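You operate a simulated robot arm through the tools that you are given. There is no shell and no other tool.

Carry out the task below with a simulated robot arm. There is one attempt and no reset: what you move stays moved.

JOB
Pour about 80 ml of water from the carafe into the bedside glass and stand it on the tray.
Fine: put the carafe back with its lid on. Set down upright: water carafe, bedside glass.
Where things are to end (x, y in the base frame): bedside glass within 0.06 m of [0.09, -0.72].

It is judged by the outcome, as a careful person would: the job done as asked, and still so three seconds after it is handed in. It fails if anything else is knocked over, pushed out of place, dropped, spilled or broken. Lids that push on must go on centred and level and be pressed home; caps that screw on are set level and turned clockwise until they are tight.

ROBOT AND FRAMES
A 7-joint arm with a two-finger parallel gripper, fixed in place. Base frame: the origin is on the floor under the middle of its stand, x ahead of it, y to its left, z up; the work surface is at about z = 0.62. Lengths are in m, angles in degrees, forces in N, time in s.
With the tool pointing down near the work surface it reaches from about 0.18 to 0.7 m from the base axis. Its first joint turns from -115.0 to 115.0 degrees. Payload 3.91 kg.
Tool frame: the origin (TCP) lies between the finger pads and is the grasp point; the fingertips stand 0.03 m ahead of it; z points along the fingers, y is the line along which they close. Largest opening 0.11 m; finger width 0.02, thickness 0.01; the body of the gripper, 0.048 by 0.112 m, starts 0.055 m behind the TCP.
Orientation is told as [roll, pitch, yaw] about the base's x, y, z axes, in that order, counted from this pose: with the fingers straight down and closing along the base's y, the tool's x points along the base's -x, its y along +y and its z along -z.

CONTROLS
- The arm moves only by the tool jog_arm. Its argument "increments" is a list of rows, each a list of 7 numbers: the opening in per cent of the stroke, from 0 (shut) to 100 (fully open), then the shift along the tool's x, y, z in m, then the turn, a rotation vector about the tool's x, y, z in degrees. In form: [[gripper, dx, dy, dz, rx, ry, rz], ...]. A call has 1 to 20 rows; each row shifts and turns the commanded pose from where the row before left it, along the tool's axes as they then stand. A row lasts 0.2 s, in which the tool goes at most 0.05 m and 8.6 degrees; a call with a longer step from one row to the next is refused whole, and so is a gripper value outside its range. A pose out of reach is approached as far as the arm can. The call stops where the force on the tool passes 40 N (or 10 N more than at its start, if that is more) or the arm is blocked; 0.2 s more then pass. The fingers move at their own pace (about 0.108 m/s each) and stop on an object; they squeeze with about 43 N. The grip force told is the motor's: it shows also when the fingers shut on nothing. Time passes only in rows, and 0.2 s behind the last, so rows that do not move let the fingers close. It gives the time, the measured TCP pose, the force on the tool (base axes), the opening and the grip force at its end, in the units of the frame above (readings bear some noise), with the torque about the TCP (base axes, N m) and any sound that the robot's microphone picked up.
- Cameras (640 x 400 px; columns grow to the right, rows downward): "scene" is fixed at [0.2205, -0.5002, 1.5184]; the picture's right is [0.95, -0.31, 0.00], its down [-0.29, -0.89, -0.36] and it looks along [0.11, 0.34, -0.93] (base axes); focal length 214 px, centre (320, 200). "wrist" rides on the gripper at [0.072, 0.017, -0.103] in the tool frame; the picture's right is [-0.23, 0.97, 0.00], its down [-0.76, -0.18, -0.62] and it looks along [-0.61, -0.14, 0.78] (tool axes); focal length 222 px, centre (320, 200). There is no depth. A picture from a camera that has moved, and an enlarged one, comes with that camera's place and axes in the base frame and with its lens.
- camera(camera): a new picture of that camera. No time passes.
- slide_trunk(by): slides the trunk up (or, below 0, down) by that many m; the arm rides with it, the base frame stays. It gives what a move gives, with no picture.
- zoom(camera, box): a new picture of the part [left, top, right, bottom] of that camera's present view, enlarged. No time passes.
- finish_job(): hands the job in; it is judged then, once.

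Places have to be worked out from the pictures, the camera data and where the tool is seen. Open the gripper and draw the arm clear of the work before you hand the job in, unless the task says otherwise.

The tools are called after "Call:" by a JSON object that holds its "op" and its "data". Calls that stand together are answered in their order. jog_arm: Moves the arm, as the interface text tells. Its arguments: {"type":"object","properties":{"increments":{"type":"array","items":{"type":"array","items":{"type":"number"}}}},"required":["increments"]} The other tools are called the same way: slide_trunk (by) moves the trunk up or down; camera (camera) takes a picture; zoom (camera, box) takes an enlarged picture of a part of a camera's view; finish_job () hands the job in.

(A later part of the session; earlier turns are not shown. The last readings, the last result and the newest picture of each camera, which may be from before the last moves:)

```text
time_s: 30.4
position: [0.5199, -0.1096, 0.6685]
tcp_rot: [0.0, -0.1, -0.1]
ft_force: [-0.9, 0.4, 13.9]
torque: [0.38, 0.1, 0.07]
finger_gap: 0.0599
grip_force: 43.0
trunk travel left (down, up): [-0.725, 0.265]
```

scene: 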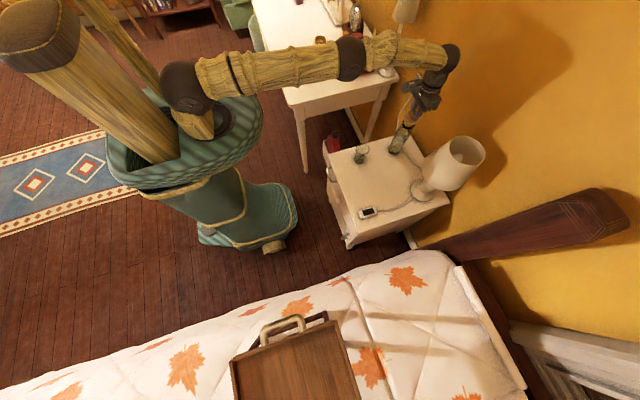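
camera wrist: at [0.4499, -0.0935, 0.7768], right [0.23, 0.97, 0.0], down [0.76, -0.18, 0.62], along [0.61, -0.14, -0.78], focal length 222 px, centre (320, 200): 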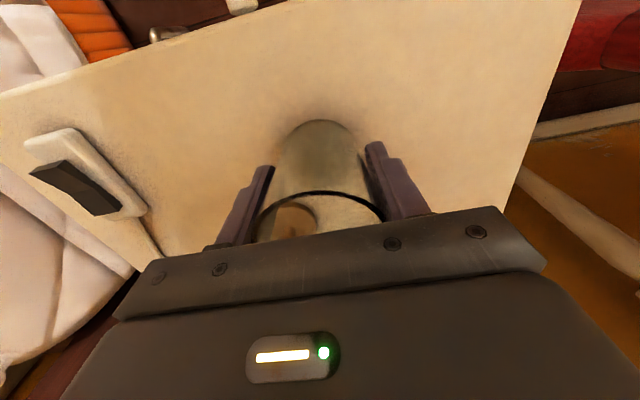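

The glass is on the surface (13.9 N). I ease up 1 mm, open the fingers and rise clear.

Call:
{"op": "jog_arm", "data": {"increments": [[40, 0, 0, -0.0008, 0, 0, 0], [58, 0, 0, 0, 0, 0, 0], [75, 0, 0, 0, 0, 0, 0], [100, 0, 0, 0, 0, 0, 0], [100, 0, 0, -0.02, 0, 0, 0], [100, 0, 0, -0.04, 0, 0, 0], [100, 0, 0, -0.045, 0, 0, 0], [100, 0, 0, -0.045, 0, 0, 0], [100, 0, 0, -0.045, 0, 0, 0], [100, 0, 0, -0.045, 0, 0, 0], [100, 0, 0, -0.045, 0, 0, 0], [100, 0, 0, -0.04, 0, 0, 0], [100, 0, 0, 0, 0, 0, 0]]}}

Call:
{"op": "zoom", "data": {"camera": "scene", "box": [330, 100, 450, 220]}}

Call:
{"op": "camera", "data": {"camera": "wrist"}}

```text
time_s: 33.2
position: [0.5205, -0.1095, 0.9957]
tcp_rot: [-0.1, 0.1, -0.1]
ft_force: [0.0, -0.3, 0.0]
torque: [0.04, 0.01, 0.03]
finger_gap: 0.1103
grip_force: 0.1
trunk travel left (down, up): [-0.725, 0.265]
```

```text
3.33 times, centred on (390, 160) of scene
camera zoom: at [0.2205, -0.5002, 1.5184], right [0.95, -0.31, 0.0], down [-0.29, -0.89, -0.36], along [0.11, 0.34, -0.93], focal length 715 px, centre (87, 333)
```

zoom: 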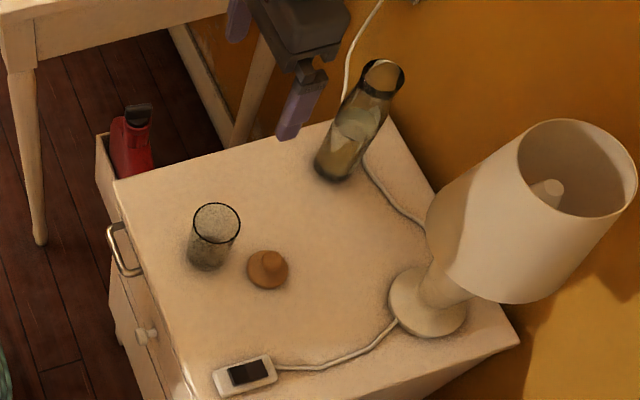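

```text
taken
camera wrist: at [0.4495, -0.092, 1.0979], right [0.23, 0.97, 0.0], down [0.76, -0.18, 0.62], along [0.61, -0.14, -0.78], focal length 222 px, centre (320, 200)
```

wrist: 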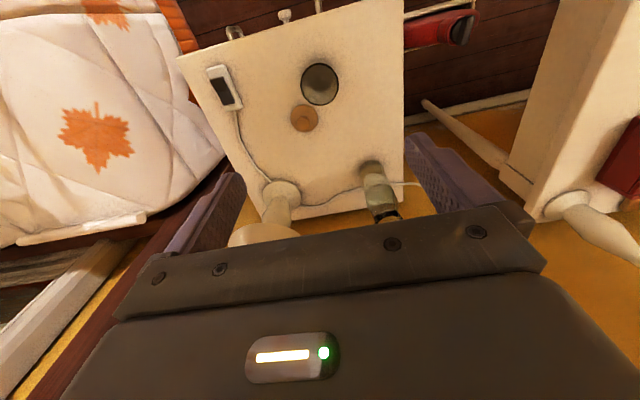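

The glass stands at about (0.520, -0.110), with the lid beside it and the carafe open. I move in front of the carafe at height and pitch the tool to 70° (fingers forward and slightly down).

Call:
{"op": "jog_arm", "data": {"increments": [[100, -0.02, 0.025, 0, 0, 0, 0], [100, -0.02, 0.025, 0, 0, 0, 0], [100, -0.02, 0.025, 0, 0, 0, 0], [100, 0, 0, 0, 0, -7, 0], [100, 0, 0, 0, 0, -7, 0], [100, 0, 0, 0, 0, -7, 0], [100, 0, 0, 0, 0, -7, 0], [100, 0, 0, 0, 0, -7, 0], [100, 0, 0, 0, 0, -7, 0], [100, 0, 0, 0, 0, -7, 0], [100, 0, 0, 0, 0, -7, 0], [100, 0, 0, 0, 0, -7, 0], [100, 0, 0, 0, 0, -7, 0], [100, 0, 0, 0, 0, 0, 0]]}}

Call:
{"op": "camera", "data": {"camera": "scene"}}

Call:
{"op": "camera", "data": {"camera": "wrist"}}

```text
time_s: 36.2
position: [0.582, -0.036, 0.994]
tcp_rot: [-0.1, -70.0, 0.1]
ft_force: [0.2, -0.1, -0.2]
torque: [0.02, 0.01, 0.01]
finger_gap: 0.1099
grip_force: 0.1
trunk travel left (down, up): [-0.725, 0.265]
```

```text
taken
```

scene: 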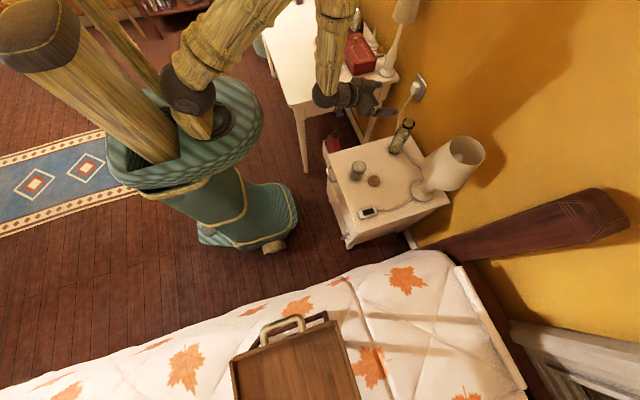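

```text
taken
camera wrist: at [0.4597, -0.0182, 0.9599], right [0.08, 0.97, 0.21], down [-0.33, -0.18, 0.93], along [0.94, -0.14, 0.3], focal length 222 px, centre (320, 200)
```

wrist: 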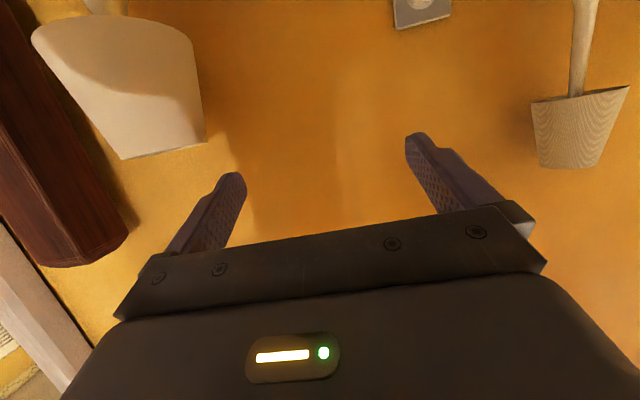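

The pitch of -70° was reached. I move forward to x of about 0.65 and then straight down to z of about 0.72, in front of the carafe and clear of the glass.

Call:
{"op": "jog_arm", "data": {"increments": [[100, -0.012, 0, 0.033, 0, 0, 0], [100, -0.012, 0, 0.033, 0, 0, 0], [100, 0.0429, 0, 0.0156, 0, 0, 0], [100, 0.0429, 0, 0.0156, 0, 0, 0], [100, 0.0429, 0, 0.0156, 0, 0, 0], [100, 0.0429, 0, 0.0156, 0, 0, 0], [100, 0.0429, 0, 0.0156, 0, 0, 0], [100, 0, 0, 0, 0, 0, 0]]}}

Call:
{"op": "camera", "data": {"camera": "wrist"}}

Call:
{"op": "zoom", "data": {"camera": "scene", "box": [330, 90, 450, 210]}}

```text
time_s: 38.0
position: [0.6496, -0.036, 0.7638]
tcp_rot: [-0.2, -70.0, 0.1]
ft_force: [0.6, -1.1, 0.3]
torque: [0.02, 0.0, 0.02]
finger_gap: 0.1099
grip_force: 0.1
trunk travel left (down, up): [-0.725, 0.265]
```

```text
taken
camera wrist: at [0.5287, -0.0189, 0.7309], right [0.08, 0.97, 0.21], down [-0.33, -0.18, 0.93], along [0.94, -0.14, 0.3], focal length 222 px, centre (320, 200)
```

wrist: 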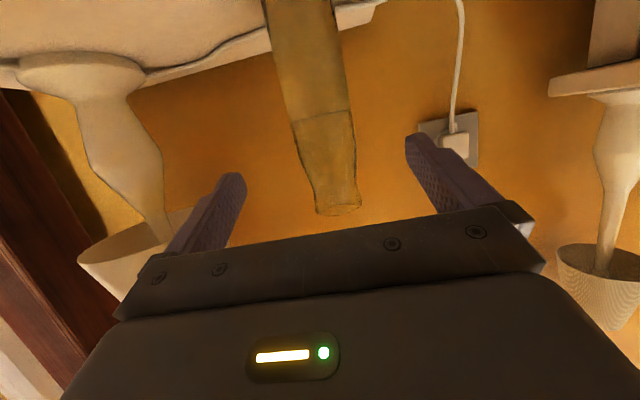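

```text
3.33 times, centred on (390, 150) of scene
camera zoom: at [0.2205, -0.5002, 1.5184], right [0.95, -0.31, 0.0], down [-0.29, -0.89, -0.36], along [0.11, 0.34, -0.93], focal length 715 px, centre (87, 367)
```

zoom: 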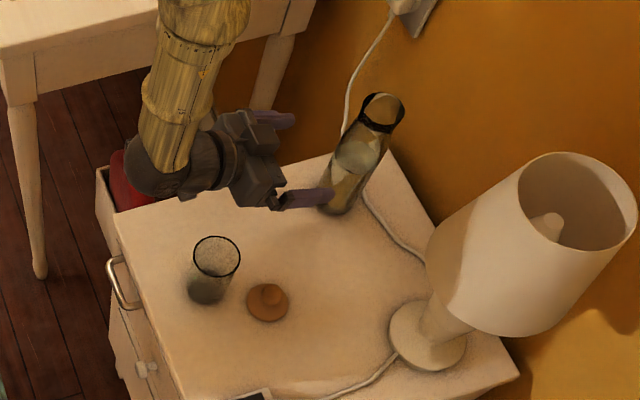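

The carafe is straight ahead; its mouth is at about z 0.816 and the water level about z 0.723. I zoom in to see the body profile before choosing the grip height.

Call:
{"op": "zoom", "data": {"camera": "wrist", "box": [240, 0, 440, 230]}}

```text
1.74 times, centred on (340, 115) of wrist
camera zoom: at [0.5287, -0.0189, 0.7309], right [0.08, 0.97, 0.21], down [-0.33, -0.18, 0.93], along [0.94, -0.14, 0.3], focal length 386 px, centre (285, 348)
```

zoom: 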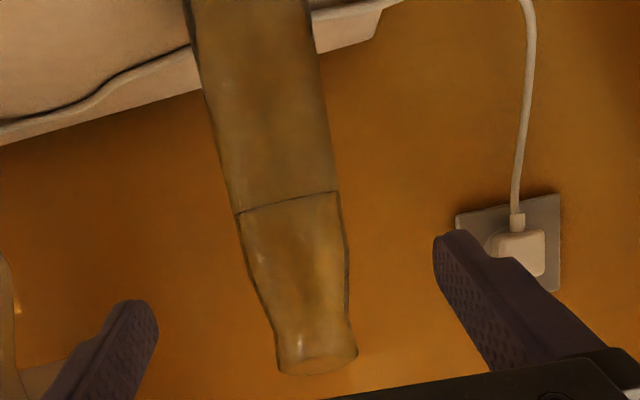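

The body is a cylinder of about 5.7 cm up to z of about 0.75, with a narrower neck and a flared lip at 0.816. I lower to z 0.72 and slide forward so the body is between the fingers.

Call:
{"op": "jog_arm", "data": {"increments": [[100, 0.0414, 0, 0.015, 0, 0, 0], [100, -0.00915, 0, 0.02515, 0, 0, 0], [100, -0.00915, 0, 0.02515, 0, 0, 0], [100, -0.00915, 0, 0.02515, 0, 0, 0], [100, 0, 0, 0, 0, 0, 0]]}}

Call:
{"op": "camera", "data": {"camera": "wrist"}}

Call:
{"op": "zoom", "data": {"camera": "scene", "box": [340, 90, 440, 190]}}

```text
time_s: 39.2
position: [0.7297, -0.0371, 0.7228]
tcp_rot: [-0.1, -70.1, 0.0]
ft_force: [-0.6, 0.5, -0.1]
torque: [0.01, 0.01, -0.03]
finger_gap: 0.1101
grip_force: 0.1
trunk travel left (down, up): [-0.725, 0.265]
```

```text
taken
camera wrist: at [0.6091, -0.0193, 0.6892], right [0.08, 0.97, 0.21], down [-0.32, -0.18, 0.93], along [0.94, -0.14, 0.3], focal length 222 px, centre (320, 200)
```

wrist: 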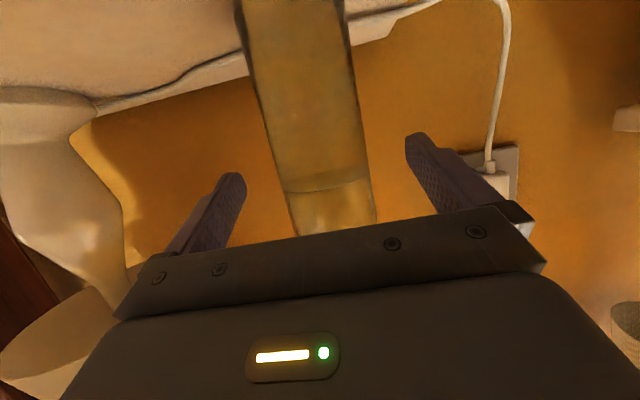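

```text
4.00 times, centred on (390, 140) of scene
camera zoom: at [0.2205, -0.5002, 1.5184], right [0.95, -0.31, 0.0], down [-0.29, -0.89, -0.36], along [0.11, 0.34, -0.93], focal length 858 px, centre (40, 440)
```

zoom: 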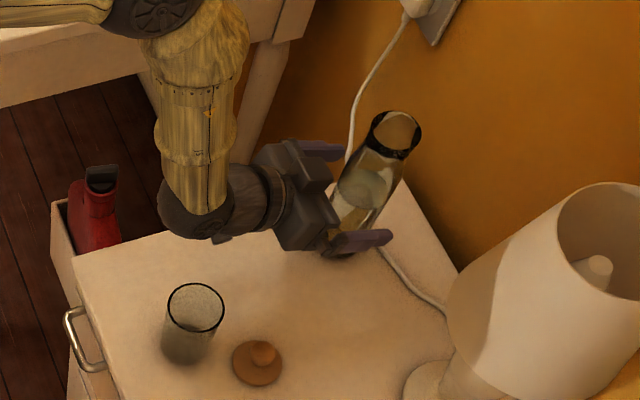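

The carafe is centred within about 2 mm. I go the last 2.6 cm forward, correct y, and close on the body gradually.

Call:
{"op": "jog_arm", "data": {"increments": [[100, -0.0046, 0.001, 0.0125, 0, 0, 0], [100, -0.0046, 0.001, 0.0125, 0, 0, 0], [85, 0, 0, 0, 0, 0, 0], [70, 0, 0, 0, 0, 0, 0], [62, 0, 0, 0, 0, 0, 0], [56, 0, 0, 0, 0, 0, 0], [50, 0, 0, 0, 0, 0, 0], [44, 0, 0, 0, 0, 0, 0], [35, 0, 0, 0, 0, 0, 0], [30, 0, 0, 0, 0, 0, 0]]}}

Call:
{"op": "camera", "data": {"camera": "wrist"}}

Call:
{"op": "zoom", "data": {"camera": "scene", "box": [340, 90, 440, 190]}}

```text
time_s: 41.4
position: [0.7573, -0.0345, 0.7219]
tcp_rot: [-0.1, -70.0, 0.0]
ft_force: [-0.6, 0.5, -0.2]
torque: [0.12, 0.02, 0.04]
finger_gap: 0.0593
grip_force: 43.4
trunk travel left (down, up): [-0.725, 0.265]
```

```text
taken
camera wrist: at [0.6359, -0.0167, 0.6882], right [0.08, 0.97, 0.21], down [-0.32, -0.18, 0.93], along [0.94, -0.14, 0.3], focal length 222 px, centre (320, 200)
```

wrist: 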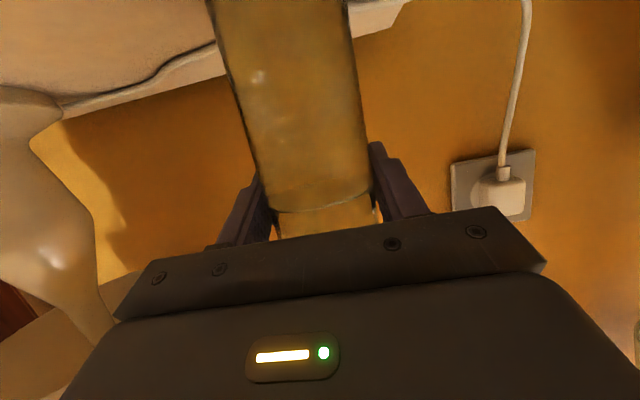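

```text
4.00 times, centred on (390, 140) of scene
camera zoom: at [0.2205, -0.5002, 1.5184], right [0.95, -0.31, 0.0], down [-0.29, -0.89, -0.36], along [0.11, 0.34, -0.93], focal length 858 px, centre (40, 440)
```

zoom: 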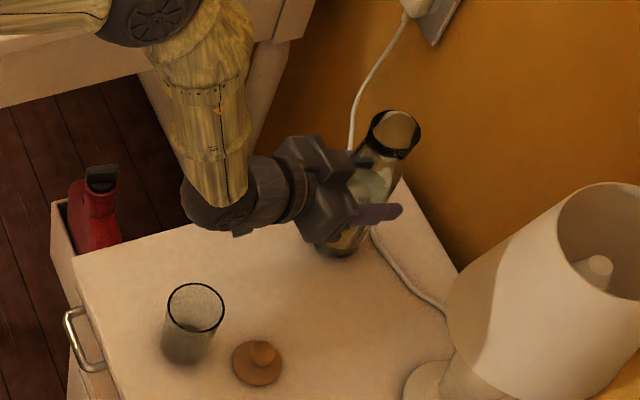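

The carafe is gripped at 5.9 cm, resting with the TCP at (0.757, -0.0345, 0.722). I lift it straight up, slowly at first, and read its weight.

Call:
{"op": "jog_arm", "data": {"increments": [[30, -0.0047, 0, -0.0017, 0, 0, 0], [30, -0.0094, 0, -0.0034, 0, 0, 0], [30, -0.0188, 0, -0.0068, 0, 0, 0], [30, -0.0282, 0, -0.01026, 0, 0, 0], [30, -0.0282, 0, -0.01026, 0, 0, 0], [30, -0.0282, 0, -0.01026, 0, 0, 0], [30, -0.0188, 0, -0.0068, 0, 0, 0], [30, 0, 0, 0, 0, 0, 0], [30, 0, 0, 0, 0, 0, 0], [30, 0, 0, 0, 0, 0, 0]]}}

Call:
{"op": "zoom", "data": {"camera": "scene", "box": [340, 60, 460, 180]}}

```text
time_s: 43.6
position: [0.7594, -0.0332, 0.8675]
tcp_rot: [0.0, -70.0, 0.0]
ft_force: [0.3, -1.2, -5.8]
torque: [-0.27, -0.01, -0.07]
finger_gap: 0.0591
grip_force: 43.4
trunk travel left (down, up): [-0.725, 0.265]
```

```text
3.33 times, centred on (400, 120) of scene
camera zoom: at [0.2205, -0.5002, 1.5184], right [0.95, -0.31, 0.0], down [-0.29, -0.89, -0.36], along [0.11, 0.34, -0.93], focal length 715 px, centre (53, 467)
```

zoom: 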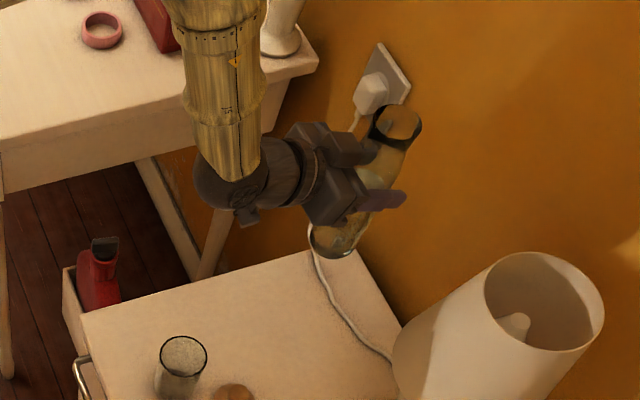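

The carafe weighs about 5.8 N on the sensor. I carry it gently back to above the glass region, offset to the +y side (about x 0.52, y 0.04).

Call:
{"op": "jog_arm", "data": {"increments": [[30, 0.005, 0.005, -0.014, 0, 0, 0], [30, 0.0101, 0.00875, -0.02785, 0, 0, 0], [30, 0.0101, 0.00875, -0.02785, 0, 0, 0], [30, 0.0101, 0.00875, -0.02785, 0, 0, 0], [30, 0.0101, 0.00875, -0.02785, 0, 0, 0], [30, 0.0101, 0.00875, -0.02785, 0, 0, 0], [30, 0.0101, 0.00875, -0.02785, 0, 0, 0], [30, 0.0101, 0.00875, -0.02785, 0, 0, 0], [30, 0.005, 0.004, -0.014, 0, 0, 0], [30, 0, 0, 0, 0, 0, 0], [30, 0, 0, 0, 0, 0, 0]]}}

Call:
{"op": "zoom", "data": {"camera": "scene", "box": [270, 60, 450, 220]}}

Call:
{"op": "camera", "data": {"camera": "wrist"}}

```text
time_s: 46.0
position: [0.5215, 0.038, 0.8673]
tcp_rot: [-0.1, -70.1, 0.1]
ft_force: [0.2, 0.0, -4.2]
torque: [0.0, -0.02, -0.04]
finger_gap: 0.0594
grip_force: 42.9
trunk travel left (down, up): [-0.725, 0.265]
```

```text
2.50 times, centred on (360, 140) of scene
camera zoom: at [0.2205, -0.5002, 1.5184], right [0.95, -0.31, 0.0], down [-0.29, -0.89, -0.36], along [0.11, 0.34, -0.93], focal length 536 px, centre (220, 350)
```

zoom: 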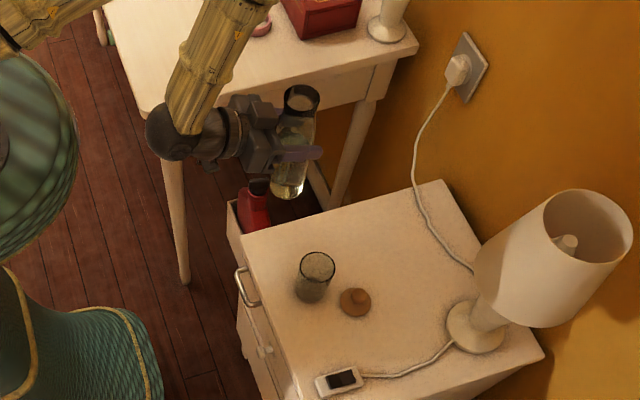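

```text
taken
camera wrist: at [0.3998, 0.0555, 0.8336], right [0.08, 0.97, 0.21], down [-0.32, -0.18, 0.93], along [0.94, -0.14, 0.3], focal length 222 px, centre (320, 200)
```

wrist: 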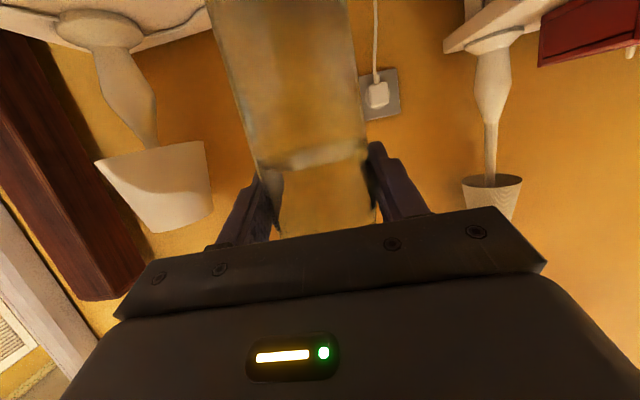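

The carafe is upright over the gap beside the nightstand, and the weight reading is noisy. I take several idle readings to average the full weight.

Call:
{"op": "jog_arm", "data": {"increments": [[30, 0, 0, 0, 0, 0, 0]]}}

Call:
{"op": "jog_arm", "data": {"increments": [[30, 0, 0, 0, 0, 0, 0]]}}

Call:
{"op": "jog_arm", "data": {"increments": [[30, 0, 0, 0, 0, 0, 0]]}}

Call:
{"op": "jog_arm", "data": {"increments": [[30, 0, 0, 0, 0, 0, 0]]}}

Call:
{"op": "jog_arm", "data": {"increments": [[30, 0, 0, 0, 0, 0, 0]]}}

Call:
{"op": "jog_arm", "data": {"increments": [[30, 0, 0, 0, 0, 0, 0]]}}

```text
time_s: 46.4
position: [0.5222, 0.0372, 0.8671]
tcp_rot: [-0.1, -70.0, -0.1]
ft_force: [0.0, 0.3, -3.7]
torque: [-0.01, -0.02, 0.0]
finger_gap: 0.0595
grip_force: 43.5
trunk travel left (down, up): [-0.725, 0.265]
```

```text
time_s: 46.8
position: [0.5216, 0.0385, 0.8669]
tcp_rot: [0.0, -70.1, -0.1]
ft_force: [-0.2, -0.8, -4.4]
torque: [-0.01, 0.0, -0.01]
finger_gap: 0.0593
grip_force: 42.7
trunk travel left (down, up): [-0.725, 0.265]
```

```text
time_s: 47.2
position: [0.5205, 0.0377, 0.8669]
tcp_rot: [0.0, -70.0, 0.0]
ft_force: [-0.5, -0.1, -4.8]
torque: [0.01, -0.01, -0.02]
finger_gap: 0.0596
grip_force: 43.4
trunk travel left (down, up): [-0.725, 0.265]
```

```text
time_s: 47.6
position: [0.52, 0.0386, 0.8681]
tcp_rot: [0.0, -69.9, 0.0]
ft_force: [0.7, -0.1, -4.2]
torque: [0.0, -0.03, 0.01]
finger_gap: 0.0593
grip_force: 42.0
trunk travel left (down, up): [-0.725, 0.265]
```

```text
time_s: 48.0
position: [0.5212, 0.0389, 0.8669]
tcp_rot: [0.0, -70.0, 0.0]
ft_force: [0.3, -0.7, -4.3]
torque: [0.02, -0.03, 0.0]
finger_gap: 0.0592
grip_force: 43.6
trunk travel left (down, up): [-0.725, 0.265]
```

```text
time_s: 48.4
position: [0.522, 0.0371, 0.8679]
tcp_rot: [-0.1, -70.0, -0.1]
ft_force: [0.4, 0.3, -4.5]
torque: [0.0, 0.0, -0.01]
finger_gap: 0.0594
grip_force: 43.4
trunk travel left (down, up): [-0.725, 0.265]
```

The full carafe averages about -4.30 N, so about -3.5 N would mean 80 ml poured. I now tilt it 56° about the base x axis (mouth toward -y), still high above and to the side of the glass.

Call:
{"op": "jog_arm", "data": {"increments": [[30, 0, 0, 0, -1.197, 0, 3.29], [30, 0, 0, 0, -2.394, 0, 6.58], [30, 0, 0, 0, -2.394, 0, 6.58], [30, 0, 0, 0, -2.394, 0, 6.58], [30, 0, 0, 0, -2.394, 0, 6.58], [30, 0, 0, 0, -2.394, 0, 6.58], [30, 0, 0, 0, -2.394, 0, 6.58], [30, 0, 0, 0, -2.394, 0, 6.58], [30, 0, 0, 0, -1.197, 0, 3.29], [30, 0, 0, 0, 0, 0, 0]]}}

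Call:
{"op": "zoom", "data": {"camera": "scene", "box": [270, 60, 450, 220]}}

Call:
{"op": "camera", "data": {"camera": "wrist"}}

```text
time_s: 50.6
position: [0.5204, 0.0374, 0.8677]
tcp_rot: [77.0, -31.7, -66.3]
ft_force: [0.1, 0.6, -3.9]
torque: [-0.19, -0.02, 0.01]
finger_gap: 0.059
grip_force: 43.7
trunk travel left (down, up): [-0.725, 0.265]
```

```text
2.50 times, centred on (360, 140) of scene
camera zoom: at [0.2205, -0.5002, 1.5184], right [0.95, -0.31, 0.0], down [-0.29, -0.89, -0.36], along [0.11, 0.34, -0.93], focal length 536 px, centre (220, 350)
```

zoom: 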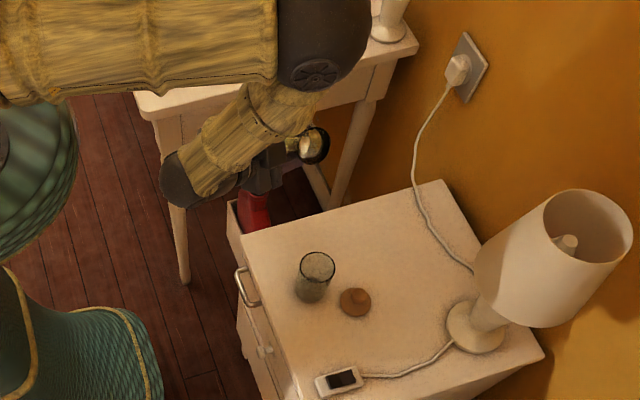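

```text
taken
camera wrist: at [0.3995, 0.0745, 0.8622], right [0.08, 0.37, 0.93], down [-0.33, -0.87, 0.37], along [0.94, -0.33, 0.05], focal length 222 px, centre (320, 200)
```

wrist: 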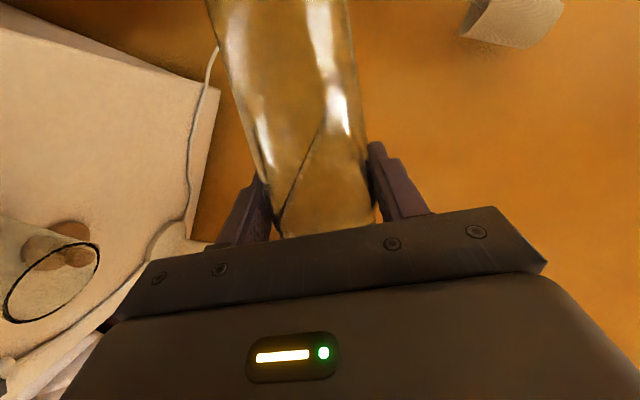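

The tilt is about 56° and nothing is spilling; the wrist view shows the glass below. I translate so the lip is above the glass (about y -0.098, z 0.79) before tilting further.

Call:
{"op": "jog_arm", "data": {"increments": [[30, 0.006, -0.0289, 0.00195, 0, 0, 0], [30, 0.006, -0.0289, 0.00195, 0, 0, 0], [30, 0.006, -0.0289, 0.00195, 0, 0, 0], [30, 0.006, -0.0289, 0.00195, 0, 0, 0], [30, 0, 0, 0, 0, 0, 0]]}}

Call:
{"op": "zoom", "data": {"camera": "scene", "box": [310, 110, 410, 210]}}

Call:
{"op": "camera", "data": {"camera": "wrist"}}

```text
time_s: 51.8
position: [0.5206, -0.0091, 0.7573]
tcp_rot: [76.9, -31.7, -66.3]
ft_force: [0.3, -0.5, -4.4]
torque: [-0.2, 0.03, 0.01]
finger_gap: 0.0594
grip_force: 43.0
trunk travel left (down, up): [-0.725, 0.265]
```

```text
4.00 times, centred on (360, 160) of scene
camera zoom: at [0.2205, -0.5002, 1.5184], right [0.95, -0.31, 0.0], down [-0.29, -0.89, -0.36], along [0.11, 0.34, -0.93], focal length 858 px, centre (160, 360)
```

zoom: 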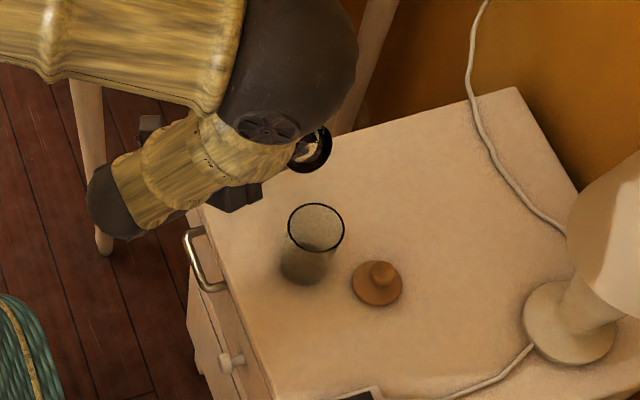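

```text
taken
camera wrist: at [0.3984, 0.0286, 0.7516], right [0.08, 0.37, 0.93], down [-0.33, -0.87, 0.37], along [0.94, -0.33, 0.05], focal length 222 px, centre (320, 200)
```

wrist: 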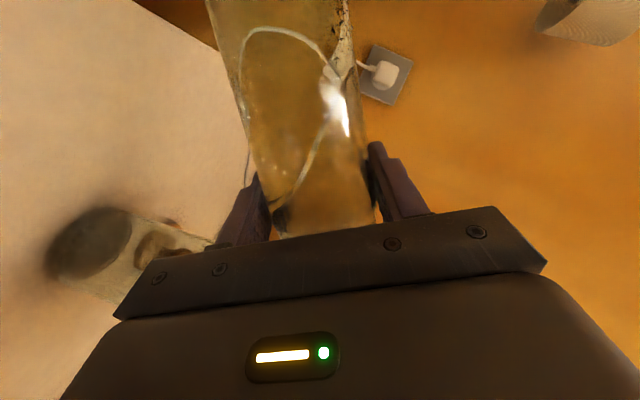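

I zoom in on the mouth and the glass in the scene view to check how the lip lies over the glass.

Call:
{"op": "zoom", "data": {"camera": "scene", "box": [335, 130, 375, 180]}}

Call:
{"op": "zoom", "data": {"camera": "wrist", "box": [0, 150, 300, 340]}}

```text
8.00 times, centred on (355, 155) of scene
camera zoom: at [0.2205, -0.5002, 1.5184], right [0.95, -0.31, 0.0], down [-0.29, -0.89, -0.36], along [0.11, 0.34, -0.93], focal length 1716 px, centre (40, 560)
```

zoom: 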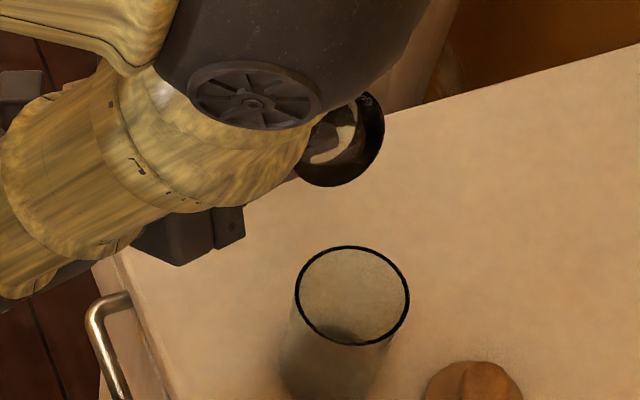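

```text
2.11 times, centred on (150, 245) of wrist
camera zoom: at [0.3984, 0.0286, 0.7516], right [0.08, 0.37, 0.93], down [-0.33, -0.87, 0.37], along [0.94, -0.33, 0.05], focal length 468 px, centre (678, 105)
```

zoom: 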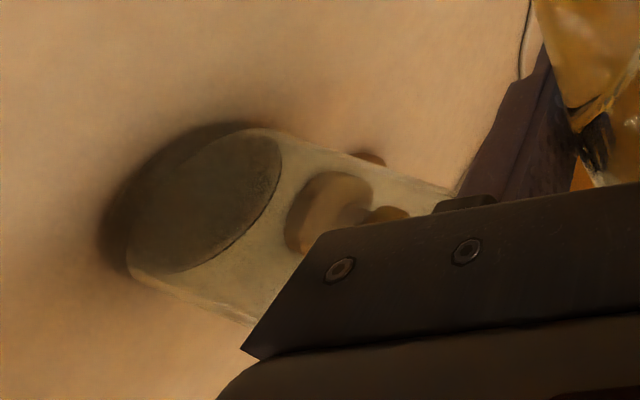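

Comparing with where the mouth should be, the carafe slid about 2 cm down in the grip during the lift and is now steady, so the mouth is about 7.2 cm from the TCP. I correct the lip position for that and tilt on to 70°, still below the pouring angle.

Call:
{"op": "jog_arm", "data": {"increments": [[30, -0.0014, -0.0094, -0.0005, 0, 0, 0], [30, -0.0013, -0.0093, -0.0005, 0, 0, 0], [30, 0, 0, 0, -1.71, 0, 4.7], [30, 0, 0, 0, -1.71, 0, 4.7], [30, 0, 0, 0, -1.368, 0, 3.76], [30, 0, 0, 0, 0, 0, 0], [30, 0, 0, 0, 0, 0, 0]]}}

Call:
{"op": "zoom", "data": {"camera": "scene", "box": [335, 130, 375, 180]}}

Call:
{"op": "camera", "data": {"camera": "wrist"}}

```text
time_s: 53.4
position: [0.5195, -0.02, 0.7426]
tcp_rot: [82.9, -18.7, -69.0]
ft_force: [0.2, 0.3, -3.9]
torque: [-0.22, 0.01, 0.04]
finger_gap: 0.0592
grip_force: 43.4
trunk travel left (down, up): [-0.725, 0.265]
```

```text
8.00 times, centred on (355, 155) of scene
camera zoom: at [0.2205, -0.5002, 1.5184], right [0.95, -0.31, 0.0], down [-0.29, -0.89, -0.36], along [0.11, 0.34, -0.93], focal length 1716 px, centre (40, 560)
```

zoom: 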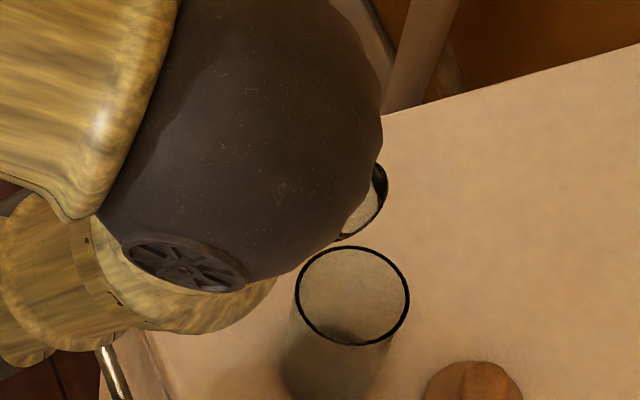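

```text
taken
camera wrist: at [0.3983, 0.0172, 0.7476], right [0.08, 0.13, 0.99], down [-0.33, -0.93, 0.15], along [0.94, -0.33, -0.03], focal length 222 px, centre (320, 200)
```

wrist: 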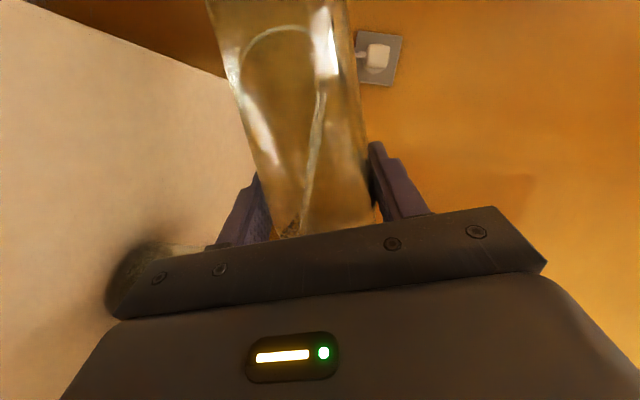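

At 70° the lip is at about (0.519, -0.096, 0.744), right over the glass. I tilt slowly to 76° and wait to see whether water begins to flow.

Call:
{"op": "jog_arm", "data": {"increments": [[30, 0, 0, 0, -0.684, 0, 1.88], [30, 0, 0, 0, -0.684, 0, 1.88], [30, 0, 0, 0, -0.684, 0, 1.88], [30, 0, 0, 0, 0, 0, 0], [30, 0, 0, 0, 0, 0, 0], [30, 0, 0, 0, 0, 0, 0]]}}

Call:
{"op": "zoom", "data": {"camera": "scene", "box": [335, 130, 375, 180]}}

Call:
{"op": "zoom", "data": {"camera": "wrist", "box": [60, 0, 400, 330]}}

```text
time_s: 54.8
position: [0.5196, -0.0198, 0.7441]
tcp_rot: [85.0, -13.2, -69.5]
ft_force: [0.5, -0.6, -4.4]
torque: [-0.19, -0.01, -0.01]
finger_gap: 0.0596
grip_force: 43.3
trunk travel left (down, up): [-0.725, 0.265]
```

```text
8.00 times, centred on (355, 155) of scene
camera zoom: at [0.2205, -0.5002, 1.5184], right [0.95, -0.31, 0.0], down [-0.29, -0.89, -0.36], along [0.11, 0.34, -0.93], focal length 1716 px, centre (40, 560)
```

zoom: 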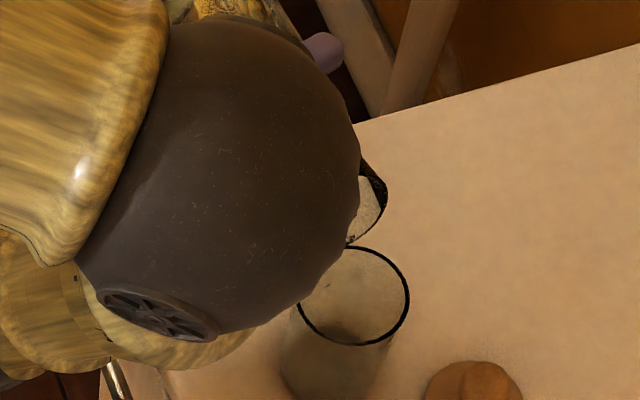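

```text
1.21 times, centred on (230, 165) of wrist
camera zoom: at [0.3984, 0.0164, 0.7513], right [0.08, 0.03, 1.0], down [-0.33, -0.94, 0.05], along [0.94, -0.33, -0.07], focal length 269 px, centre (429, 242)
```

zoom: 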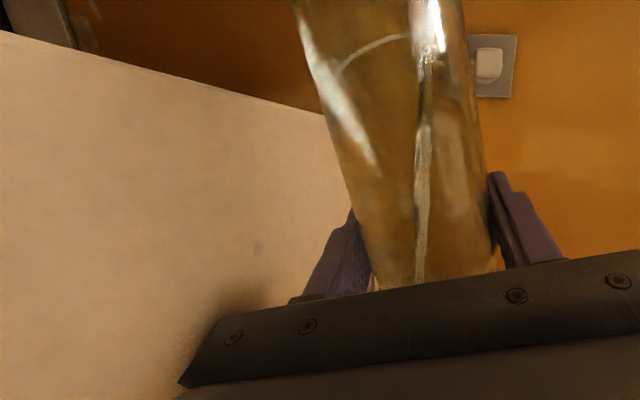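

No water is flowing yet at 76°, and mouth and glass are both still visible. I tilt on to 79° in 1° steps.

Call:
{"op": "jog_arm", "data": {"increments": [[30, 0, 0, 0, -0.342, 0, 0.94], [30, 0, 0, 0, -0.342, 0, 0.94], [30, 0, 0, 0, -0.342, 0, 0.94], [30, 0, 0, 0, 0, 0, 0], [30, 0, 0, 0, 0, 0, 0]]}}

Call:
{"op": "zoom", "data": {"camera": "scene", "box": [340, 135, 375, 175]}}

Call:
{"op": "zoom", "data": {"camera": "wrist", "box": [60, 0, 400, 330]}}

```text
time_s: 56.0
position: [0.5195, -0.0208, 0.7419]
tcp_rot: [86.1, -10.3, -69.7]
ft_force: [0.4, -0.2, -5.0]
torque: [-0.17, 0.01, 0.01]
finger_gap: 0.0593
grip_force: 42.8
trunk travel left (down, up): [-0.725, 0.265]
```

```text
10.00 times, centred on (358, 155) of scene
camera zoom: at [0.2205, -0.5002, 1.5184], right [0.95, -0.31, 0.0], down [-0.29, -0.89, -0.36], along [0.11, 0.34, -0.93], focal length 2145 px, centre (-55, 650)
```

zoom: 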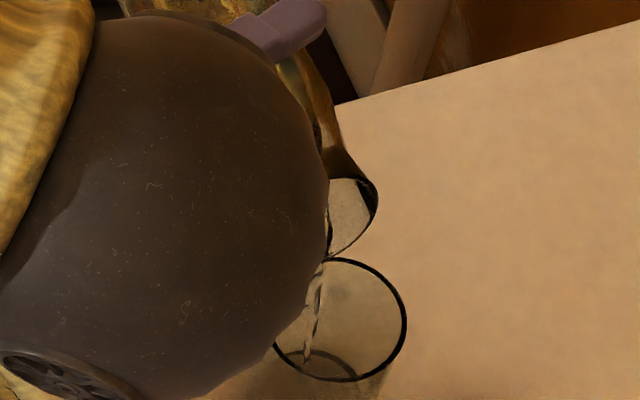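

```text
1.21 times, centred on (230, 165) of wrist
camera zoom: at [0.3983, 0.0161, 0.7531], right [0.08, -0.02, 1.0], down [-0.33, -0.95, 0.0], along [0.94, -0.33, -0.08], focal length 269 px, centre (429, 242)
```

zoom: 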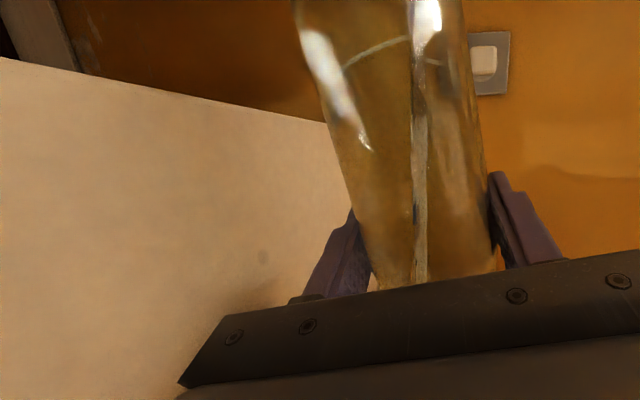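

Water is flowing from the lip and landing inside the glass. I hold the tilt briefly and check again.

Call:
{"op": "jog_arm", "data": {"increments": [[30, 0, 0, 0, 0, 0, 0], [30, 0, 0, 0, 0, 0, 0]]}}

Call:
{"op": "zoom", "data": {"camera": "scene", "box": [340, 135, 375, 175]}}

```text
time_s: 56.6
position: [0.5199, -0.0203, 0.7434]
tcp_rot: [86.1, -10.3, -69.7]
ft_force: [0.0, 0.7, -3.7]
torque: [-0.22, 0.02, 0.01]
finger_gap: 0.0592
grip_force: 42.9
trunk travel left (down, up): [-0.725, 0.265]
```

```text
10.00 times, centred on (358, 155) of scene
camera zoom: at [0.2205, -0.5002, 1.5184], right [0.95, -0.31, 0.0], down [-0.29, -0.89, -0.36], along [0.11, 0.34, -0.93], focal length 2145 px, centre (-55, 650)
```

zoom: 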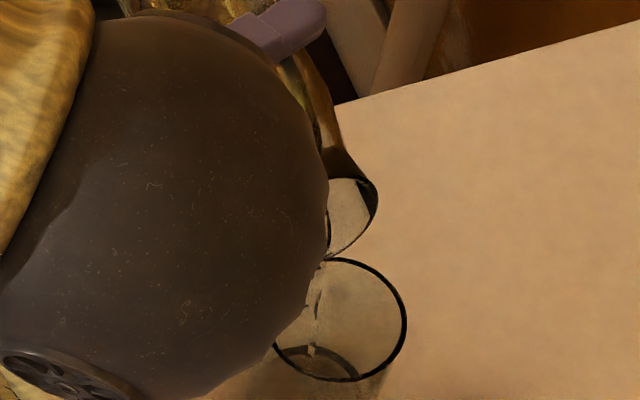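

The flow has thinned, so 79° is near the balance angle. I tilt 1° more and hold about a second.

Call:
{"op": "jog_arm", "data": {"increments": [[30, 0, 0, 0, -0.342, 0, 0.94], [30, 0, 0, 0, 0, 0, 0], [30, 0, 0, 0, 0, 0, 0], [30, 0, 0, 0, 0, 0, 0], [30, 0, 0, 0, 0, 0, 0]]}}

Call:
{"op": "zoom", "data": {"camera": "scene", "box": [340, 135, 375, 175]}}

```text
time_s: 57.8
position: [0.5196, -0.0196, 0.7431]
tcp_rot: [86.4, -9.3, -69.8]
ft_force: [0.3, 0.0, -4.4]
torque: [-0.15, -0.02, -0.01]
finger_gap: 0.0596
grip_force: 43.5
trunk travel left (down, up): [-0.725, 0.265]
```

```text
10.00 times, centred on (358, 155) of scene
camera zoom: at [0.2205, -0.5002, 1.5184], right [0.95, -0.31, 0.0], down [-0.29, -0.89, -0.36], along [0.11, 0.34, -0.93], focal length 2145 px, centre (-55, 650)
```

zoom: 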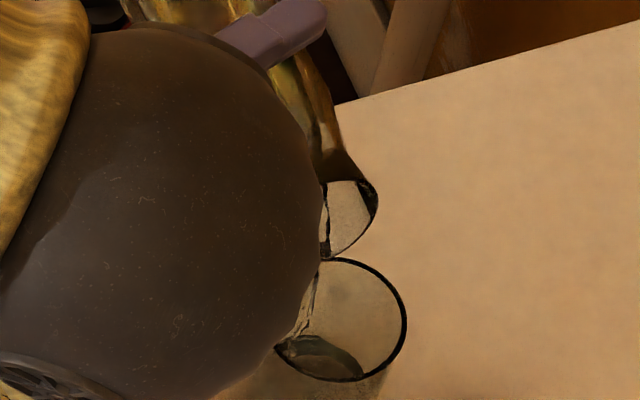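

Water is pooling in the glass; the surface looks to be near z 0.65, perhaps 55-60 ml. I tilt back 16° to stop the flow and measure the level properly.

Call:
{"op": "jog_arm", "data": {"increments": [[30, 0, 0, 0, 1.368, 0, -3.76], [30, 0, 0, 0, 2.052, 0, -5.64], [30, 0, 0, 0, 2.052, 0, -5.64], [30, 0, 0, 0, 0, 0, 0], [30, 0, 0, 0, 0, 0, 0], [30, 0, 0, 0, 0, 0, 0]]}}

Call:
{"op": "zoom", "data": {"camera": "scene", "box": [335, 140, 375, 180]}}

Call:
{"op": "jog_arm", "data": {"increments": [[30, 0, 0, 0, 0, 0, 0]]}}

Call:
{"op": "jog_arm", "data": {"increments": [[30, 0, 0, 0, 0, 0, 0]]}}

Call:
{"op": "jog_arm", "data": {"increments": [[30, 0, 0, 0, 0, 0, 0]]}}

Call:
{"op": "jog_arm", "data": {"increments": [[30, 0, 0, 0, 0, 0, 0]]}}

Call:
{"op": "jog_arm", "data": {"increments": [[30, 0, 0, 0, 0, 0, 0]]}}

Call:
{"op": "jog_arm", "data": {"increments": [[30, 0, 0, 0, 0, 0, 0]]}}

```text
time_s: 59.2
position: [0.5209, -0.0202, 0.7432]
tcp_rot: [80.3, -24.3, -68.0]
ft_force: [0.2, -0.5, -3.0]
torque: [-0.22, 0.0, 0.01]
finger_gap: 0.0592
grip_force: 42.9
trunk travel left (down, up): [-0.725, 0.265]
```

```text
10.00 times, centred on (355, 160) of scene
camera zoom: at [0.2205, -0.5002, 1.5184], right [0.95, -0.31, 0.0], down [-0.29, -0.89, -0.36], along [0.11, 0.34, -0.93], focal length 2145 px, centre (-30, 600)
```

zoom: 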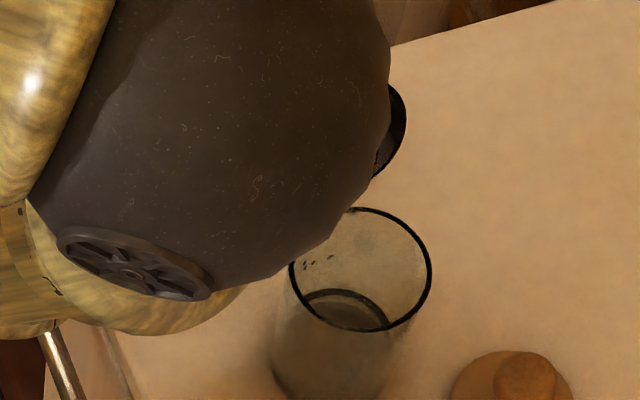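

```text
time_s: 59.6
position: [0.5199, -0.0201, 0.7442]
tcp_rot: [80.5, -24.3, -68.1]
ft_force: [0.0, -0.5, -4.4]
torque: [-0.22, -0.01, -0.02]
finger_gap: 0.0592
grip_force: 43.3
trunk travel left (down, up): [-0.725, 0.265]
```

```text
time_s: 60.0
position: [0.5195, -0.0196, 0.7441]
tcp_rot: [80.4, -24.3, -68.0]
ft_force: [0.2, 0.6, -5.1]
torque: [-0.22, -0.01, 0.01]
finger_gap: 0.0593
grip_force: 43.0
trunk travel left (down, up): [-0.725, 0.265]
```

```text
time_s: 60.4
position: [0.5199, -0.0195, 0.7424]
tcp_rot: [80.4, -24.3, -68.0]
ft_force: [-0.6, -0.3, -3.9]
torque: [-0.19, 0.0, 0.01]
finger_gap: 0.0595
grip_force: 43.0
trunk travel left (down, up): [-0.725, 0.265]
```

```text
time_s: 60.8
position: [0.5201, -0.0201, 0.7424]
tcp_rot: [80.5, -24.4, -68.0]
ft_force: [-0.1, 0.5, -3.7]
torque: [-0.2, 0.02, 0.0]
finger_gap: 0.0595
grip_force: 43.0
trunk travel left (down, up): [-0.725, 0.265]
```

```text
time_s: 61.2
position: [0.5193, -0.0197, 0.7422]
tcp_rot: [80.4, -24.3, -68.0]
ft_force: [0.7, -0.1, -4.2]
torque: [-0.17, 0.02, -0.05]
finger_gap: 0.0592
grip_force: 42.8
trunk travel left (down, up): [-0.725, 0.265]
```

```text
time_s: 61.6
position: [0.5182, -0.0204, 0.7439]
tcp_rot: [80.4, -24.3, -68.0]
ft_force: [0.3, 0.9, -4.1]
torque: [-0.17, 0.01, -0.02]
finger_gap: 0.0595
grip_force: 43.2
trunk travel left (down, up): [-0.725, 0.265]
```

The averaged weight (about -4.06 N) is too noisy to rely on; the picture suggests a level near z 0.641, roughly 40-45 ml. I zoom in further on the glass.

Call:
{"op": "zoom", "data": {"camera": "scene", "box": [348, 156, 370, 180]}}

```text
16.00 times, centred on (359, 168) of scene
camera zoom: at [0.2205, -0.5002, 1.5184], right [0.95, -0.31, 0.0], down [-0.29, -0.89, -0.36], along [0.11, 0.34, -0.93], focal length 3432 px, centre (-304, 712)
```

zoom: 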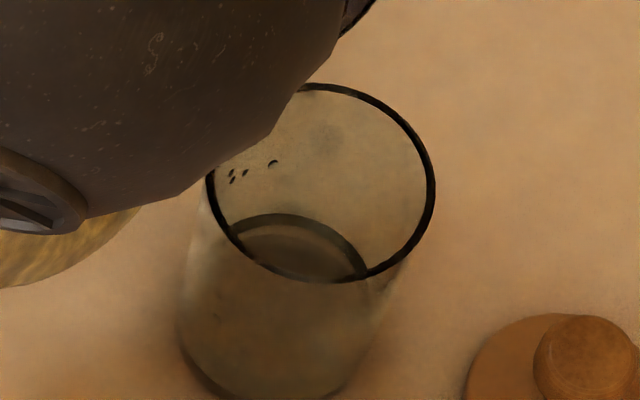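

The level is around z 0.641, which I estimate as 35-45 ml, so roughly half is still needed. I tilt back to 80° and on to 82°, hold briefly and look again.

Call:
{"op": "jog_arm", "data": {"increments": [[30, 0, 0, 0, -1.824, 0, 5.013], [30, 0, 0, 0, -1.824, 0, 5.013], [30, 0, 0, 0, -1.368, 0, 3.76], [30, 0, 0, 0, -0.684, 0, 1.88], [30, 0, 0, 0, -0.456, 0, 1.253], [30, 0, 0, 0, 0, 0, 0], [30, 0, 0, 0, 0, 0, 0]]}}

Call:
{"op": "zoom", "data": {"camera": "scene", "box": [340, 140, 375, 180]}}

```text
time_s: 63.2
position: [0.5198, -0.0209, 0.7432]
tcp_rot: [87.2, -7.5, -69.9]
ft_force: [0.3, 0.7, -4.7]
torque: [-0.18, -0.04, 0.0]
finger_gap: 0.0592
grip_force: 43.7
trunk travel left (down, up): [-0.725, 0.265]
```

```text
10.00 times, centred on (358, 160) of scene
camera zoom: at [0.2205, -0.5002, 1.5184], right [0.95, -0.31, 0.0], down [-0.29, -0.89, -0.36], along [0.11, 0.34, -0.93], focal length 2145 px, centre (-55, 600)
```

zoom: 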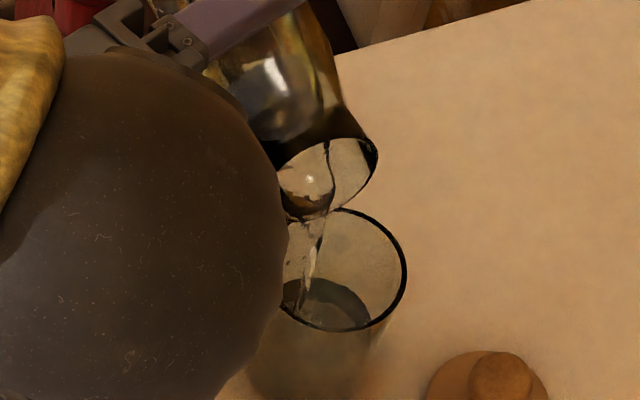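

The stream is steady into the glass and the level has risen to about z 0.65 (perhaps 55 ml). I hold a little longer at this tilt.

Call:
{"op": "jog_arm", "data": {"increments": [[30, 0, 0, 0, 0, 0, 0], [30, 0, 0, 0, 0, 0, 0]]}}

Call:
{"op": "zoom", "data": {"camera": "scene", "box": [340, 140, 375, 180]}}

```text
time_s: 63.8
position: [0.5195, -0.0229, 0.7427]
tcp_rot: [87.3, -7.6, -69.8]
ft_force: [-0.4, 0.0, -4.2]
torque: [-0.17, -0.05, 0.01]
finger_gap: 0.0593
grip_force: 43.1
trunk travel left (down, up): [-0.725, 0.265]
```

```text
10.00 times, centred on (358, 160) of scene
camera zoom: at [0.2205, -0.5002, 1.5184], right [0.95, -0.31, 0.0], down [-0.29, -0.89, -0.36], along [0.11, 0.34, -0.93], focal length 2145 px, centre (-55, 600)
```

zoom: 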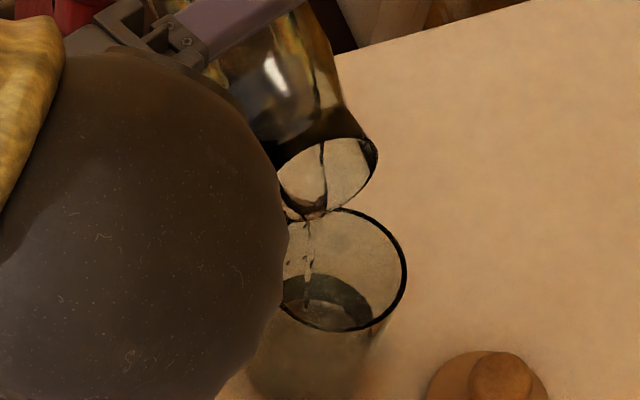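

The flow is thinning at this angle and the level is rising slowly. I hold a bit more, then tilt back and measure.

Call:
{"op": "jog_arm", "data": {"increments": [[30, 0, 0, 0, 0, 0, 0], [30, 0, 0, 0, 0, 0, 0], [30, 0, 0, 0, 0, 0, 0], [30, 0, 0, 0, 2.052, 0, -5.64], [30, 0, 0, 0, 2.736, 0, -7.52], [30, 0, 0, 0, 2.394, 0, -6.58], [30, 0, 0, 0, 0, 0, 0], [30, 0, 0, 0, 0, 0, 0]]}}

Call:
{"op": "zoom", "data": {"camera": "scene", "box": [348, 156, 370, 180]}}

```text
time_s: 65.6
position: [0.5212, -0.0205, 0.7442]
tcp_rot: [79.2, -27.2, -67.4]
ft_force: [0.0, -0.7, -3.5]
torque: [-0.17, 0.0, 0.01]
finger_gap: 0.0592
grip_force: 43.1
trunk travel left (down, up): [-0.725, 0.265]
```

```text
16.00 times, centred on (359, 168) of scene
camera zoom: at [0.2205, -0.5002, 1.5184], right [0.95, -0.31, 0.0], down [-0.29, -0.89, -0.36], along [0.11, 0.34, -0.93], focal length 3432 px, centre (-304, 712)
```

zoom: 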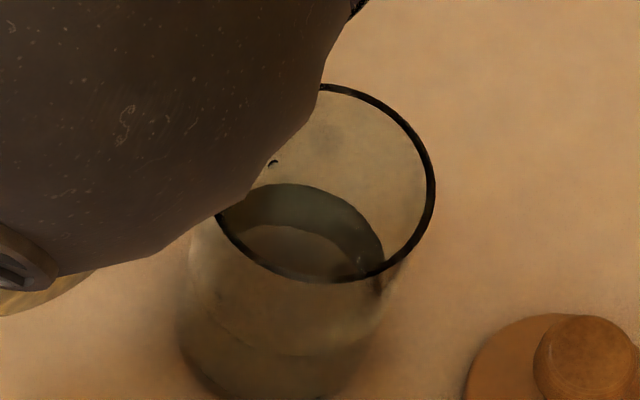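

The level now reads about z 0.660, which I estimate as 70-80 ml. I take several weight readings to cross-check against the initial -4.30 N.

Call:
{"op": "jog_arm", "data": {"increments": [[30, 0, 0, 0, 0, 0, 0]]}}

Call:
{"op": "jog_arm", "data": {"increments": [[30, 0, 0, 0, 0, 0, 0]]}}

Call:
{"op": "jog_arm", "data": {"increments": [[30, 0, 0, 0, 0, 0, 0]]}}

Call:
{"op": "jog_arm", "data": {"increments": [[30, 0, 0, 0, 0, 0, 0]]}}

Call:
{"op": "jog_arm", "data": {"increments": [[30, 0, 0, 0, 0, 0, 0]]}}

Call:
{"op": "jog_arm", "data": {"increments": [[30, 0, 0, 0, 0, 0, 0]]}}

Call:
{"op": "jog_arm", "data": {"increments": [[30, 0, 0, 0, 0, 0, 0]]}}

Call:
{"op": "jog_arm", "data": {"increments": [[30, 0, 0, 0, 0, 0, 0]]}}

Call:
{"op": "camera", "data": {"camera": "wrist"}}

```text
time_s: 66.0
position: [0.5186, -0.0195, 0.7436]
tcp_rot: [79.1, -27.1, -67.4]
ft_force: [0.4, -0.7, -3.3]
torque: [-0.23, 0.02, 0.0]
finger_gap: 0.0591
grip_force: 42.9
trunk travel left (down, up): [-0.725, 0.265]
```

```text
time_s: 66.4
position: [0.5201, -0.0202, 0.7429]
tcp_rot: [79.3, -27.1, -67.5]
ft_force: [-0.1, 0.6, -3.8]
torque: [-0.13, -0.02, 0.0]
finger_gap: 0.0594
grip_force: 43.0
trunk travel left (down, up): [-0.725, 0.265]
```

```text
time_s: 66.8
position: [0.5195, -0.0193, 0.7441]
tcp_rot: [79.2, -27.1, -67.4]
ft_force: [-0.4, -0.5, -4.4]
torque: [-0.18, 0.0, 0.01]
finger_gap: 0.0592
grip_force: 43.5
trunk travel left (down, up): [-0.725, 0.265]
```

```text
time_s: 67.2
position: [0.5199, -0.0203, 0.7438]
tcp_rot: [79.2, -27.1, -67.5]
ft_force: [-0.7, 0.8, -4.0]
torque: [-0.19, -0.02, -0.03]
finger_gap: 0.0589
grip_force: 43.3
trunk travel left (down, up): [-0.725, 0.265]
```

```text
time_s: 67.6
position: [0.5202, -0.02, 0.7434]
tcp_rot: [79.1, -27.1, -67.4]
ft_force: [-0.2, -0.4, -3.0]
torque: [-0.18, -0.04, -0.02]
finger_gap: 0.0591
grip_force: 43.1
trunk travel left (down, up): [-0.725, 0.265]
```

```text
time_s: 68.0
position: [0.5196, -0.0197, 0.7432]
tcp_rot: [79.2, -27.1, -67.5]
ft_force: [-0.7, -0.1, -3.6]
torque: [-0.12, -0.03, 0.02]
finger_gap: 0.0591
grip_force: 42.8
trunk travel left (down, up): [-0.725, 0.265]
```

```text
time_s: 68.4
position: [0.5196, -0.019, 0.7427]
tcp_rot: [79.3, -27.1, -67.4]
ft_force: [-0.4, 0.2, -4.8]
torque: [-0.14, 0.01, -0.02]
finger_gap: 0.0594
grip_force: 42.9
trunk travel left (down, up): [-0.725, 0.265]
```

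```text
time_s: 68.8
position: [0.5199, -0.02, 0.7433]
tcp_rot: [79.1, -27.1, -67.4]
ft_force: [0.2, 0.3, -3.8]
torque: [-0.19, -0.04, -0.01]
finger_gap: 0.0593
grip_force: 43.7
trunk travel left (down, up): [-0.725, 0.265]
```

```text
taken
camera wrist: at [0.3986, 0.0176, 0.7415], right [0.08, 0.29, 0.95], down [-0.33, -0.9, 0.3], along [0.94, -0.33, 0.02], focal length 222 px, centre (320, 200)
```

wrist: 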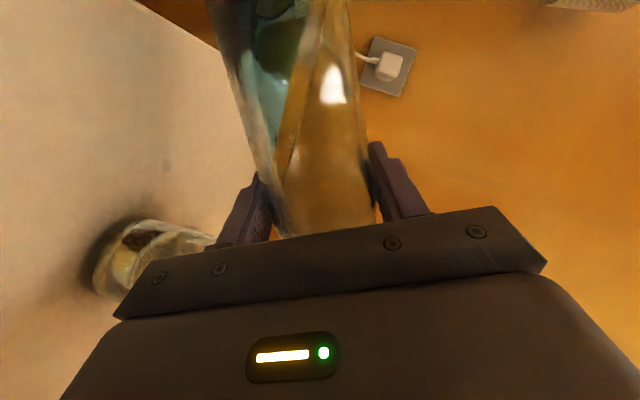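

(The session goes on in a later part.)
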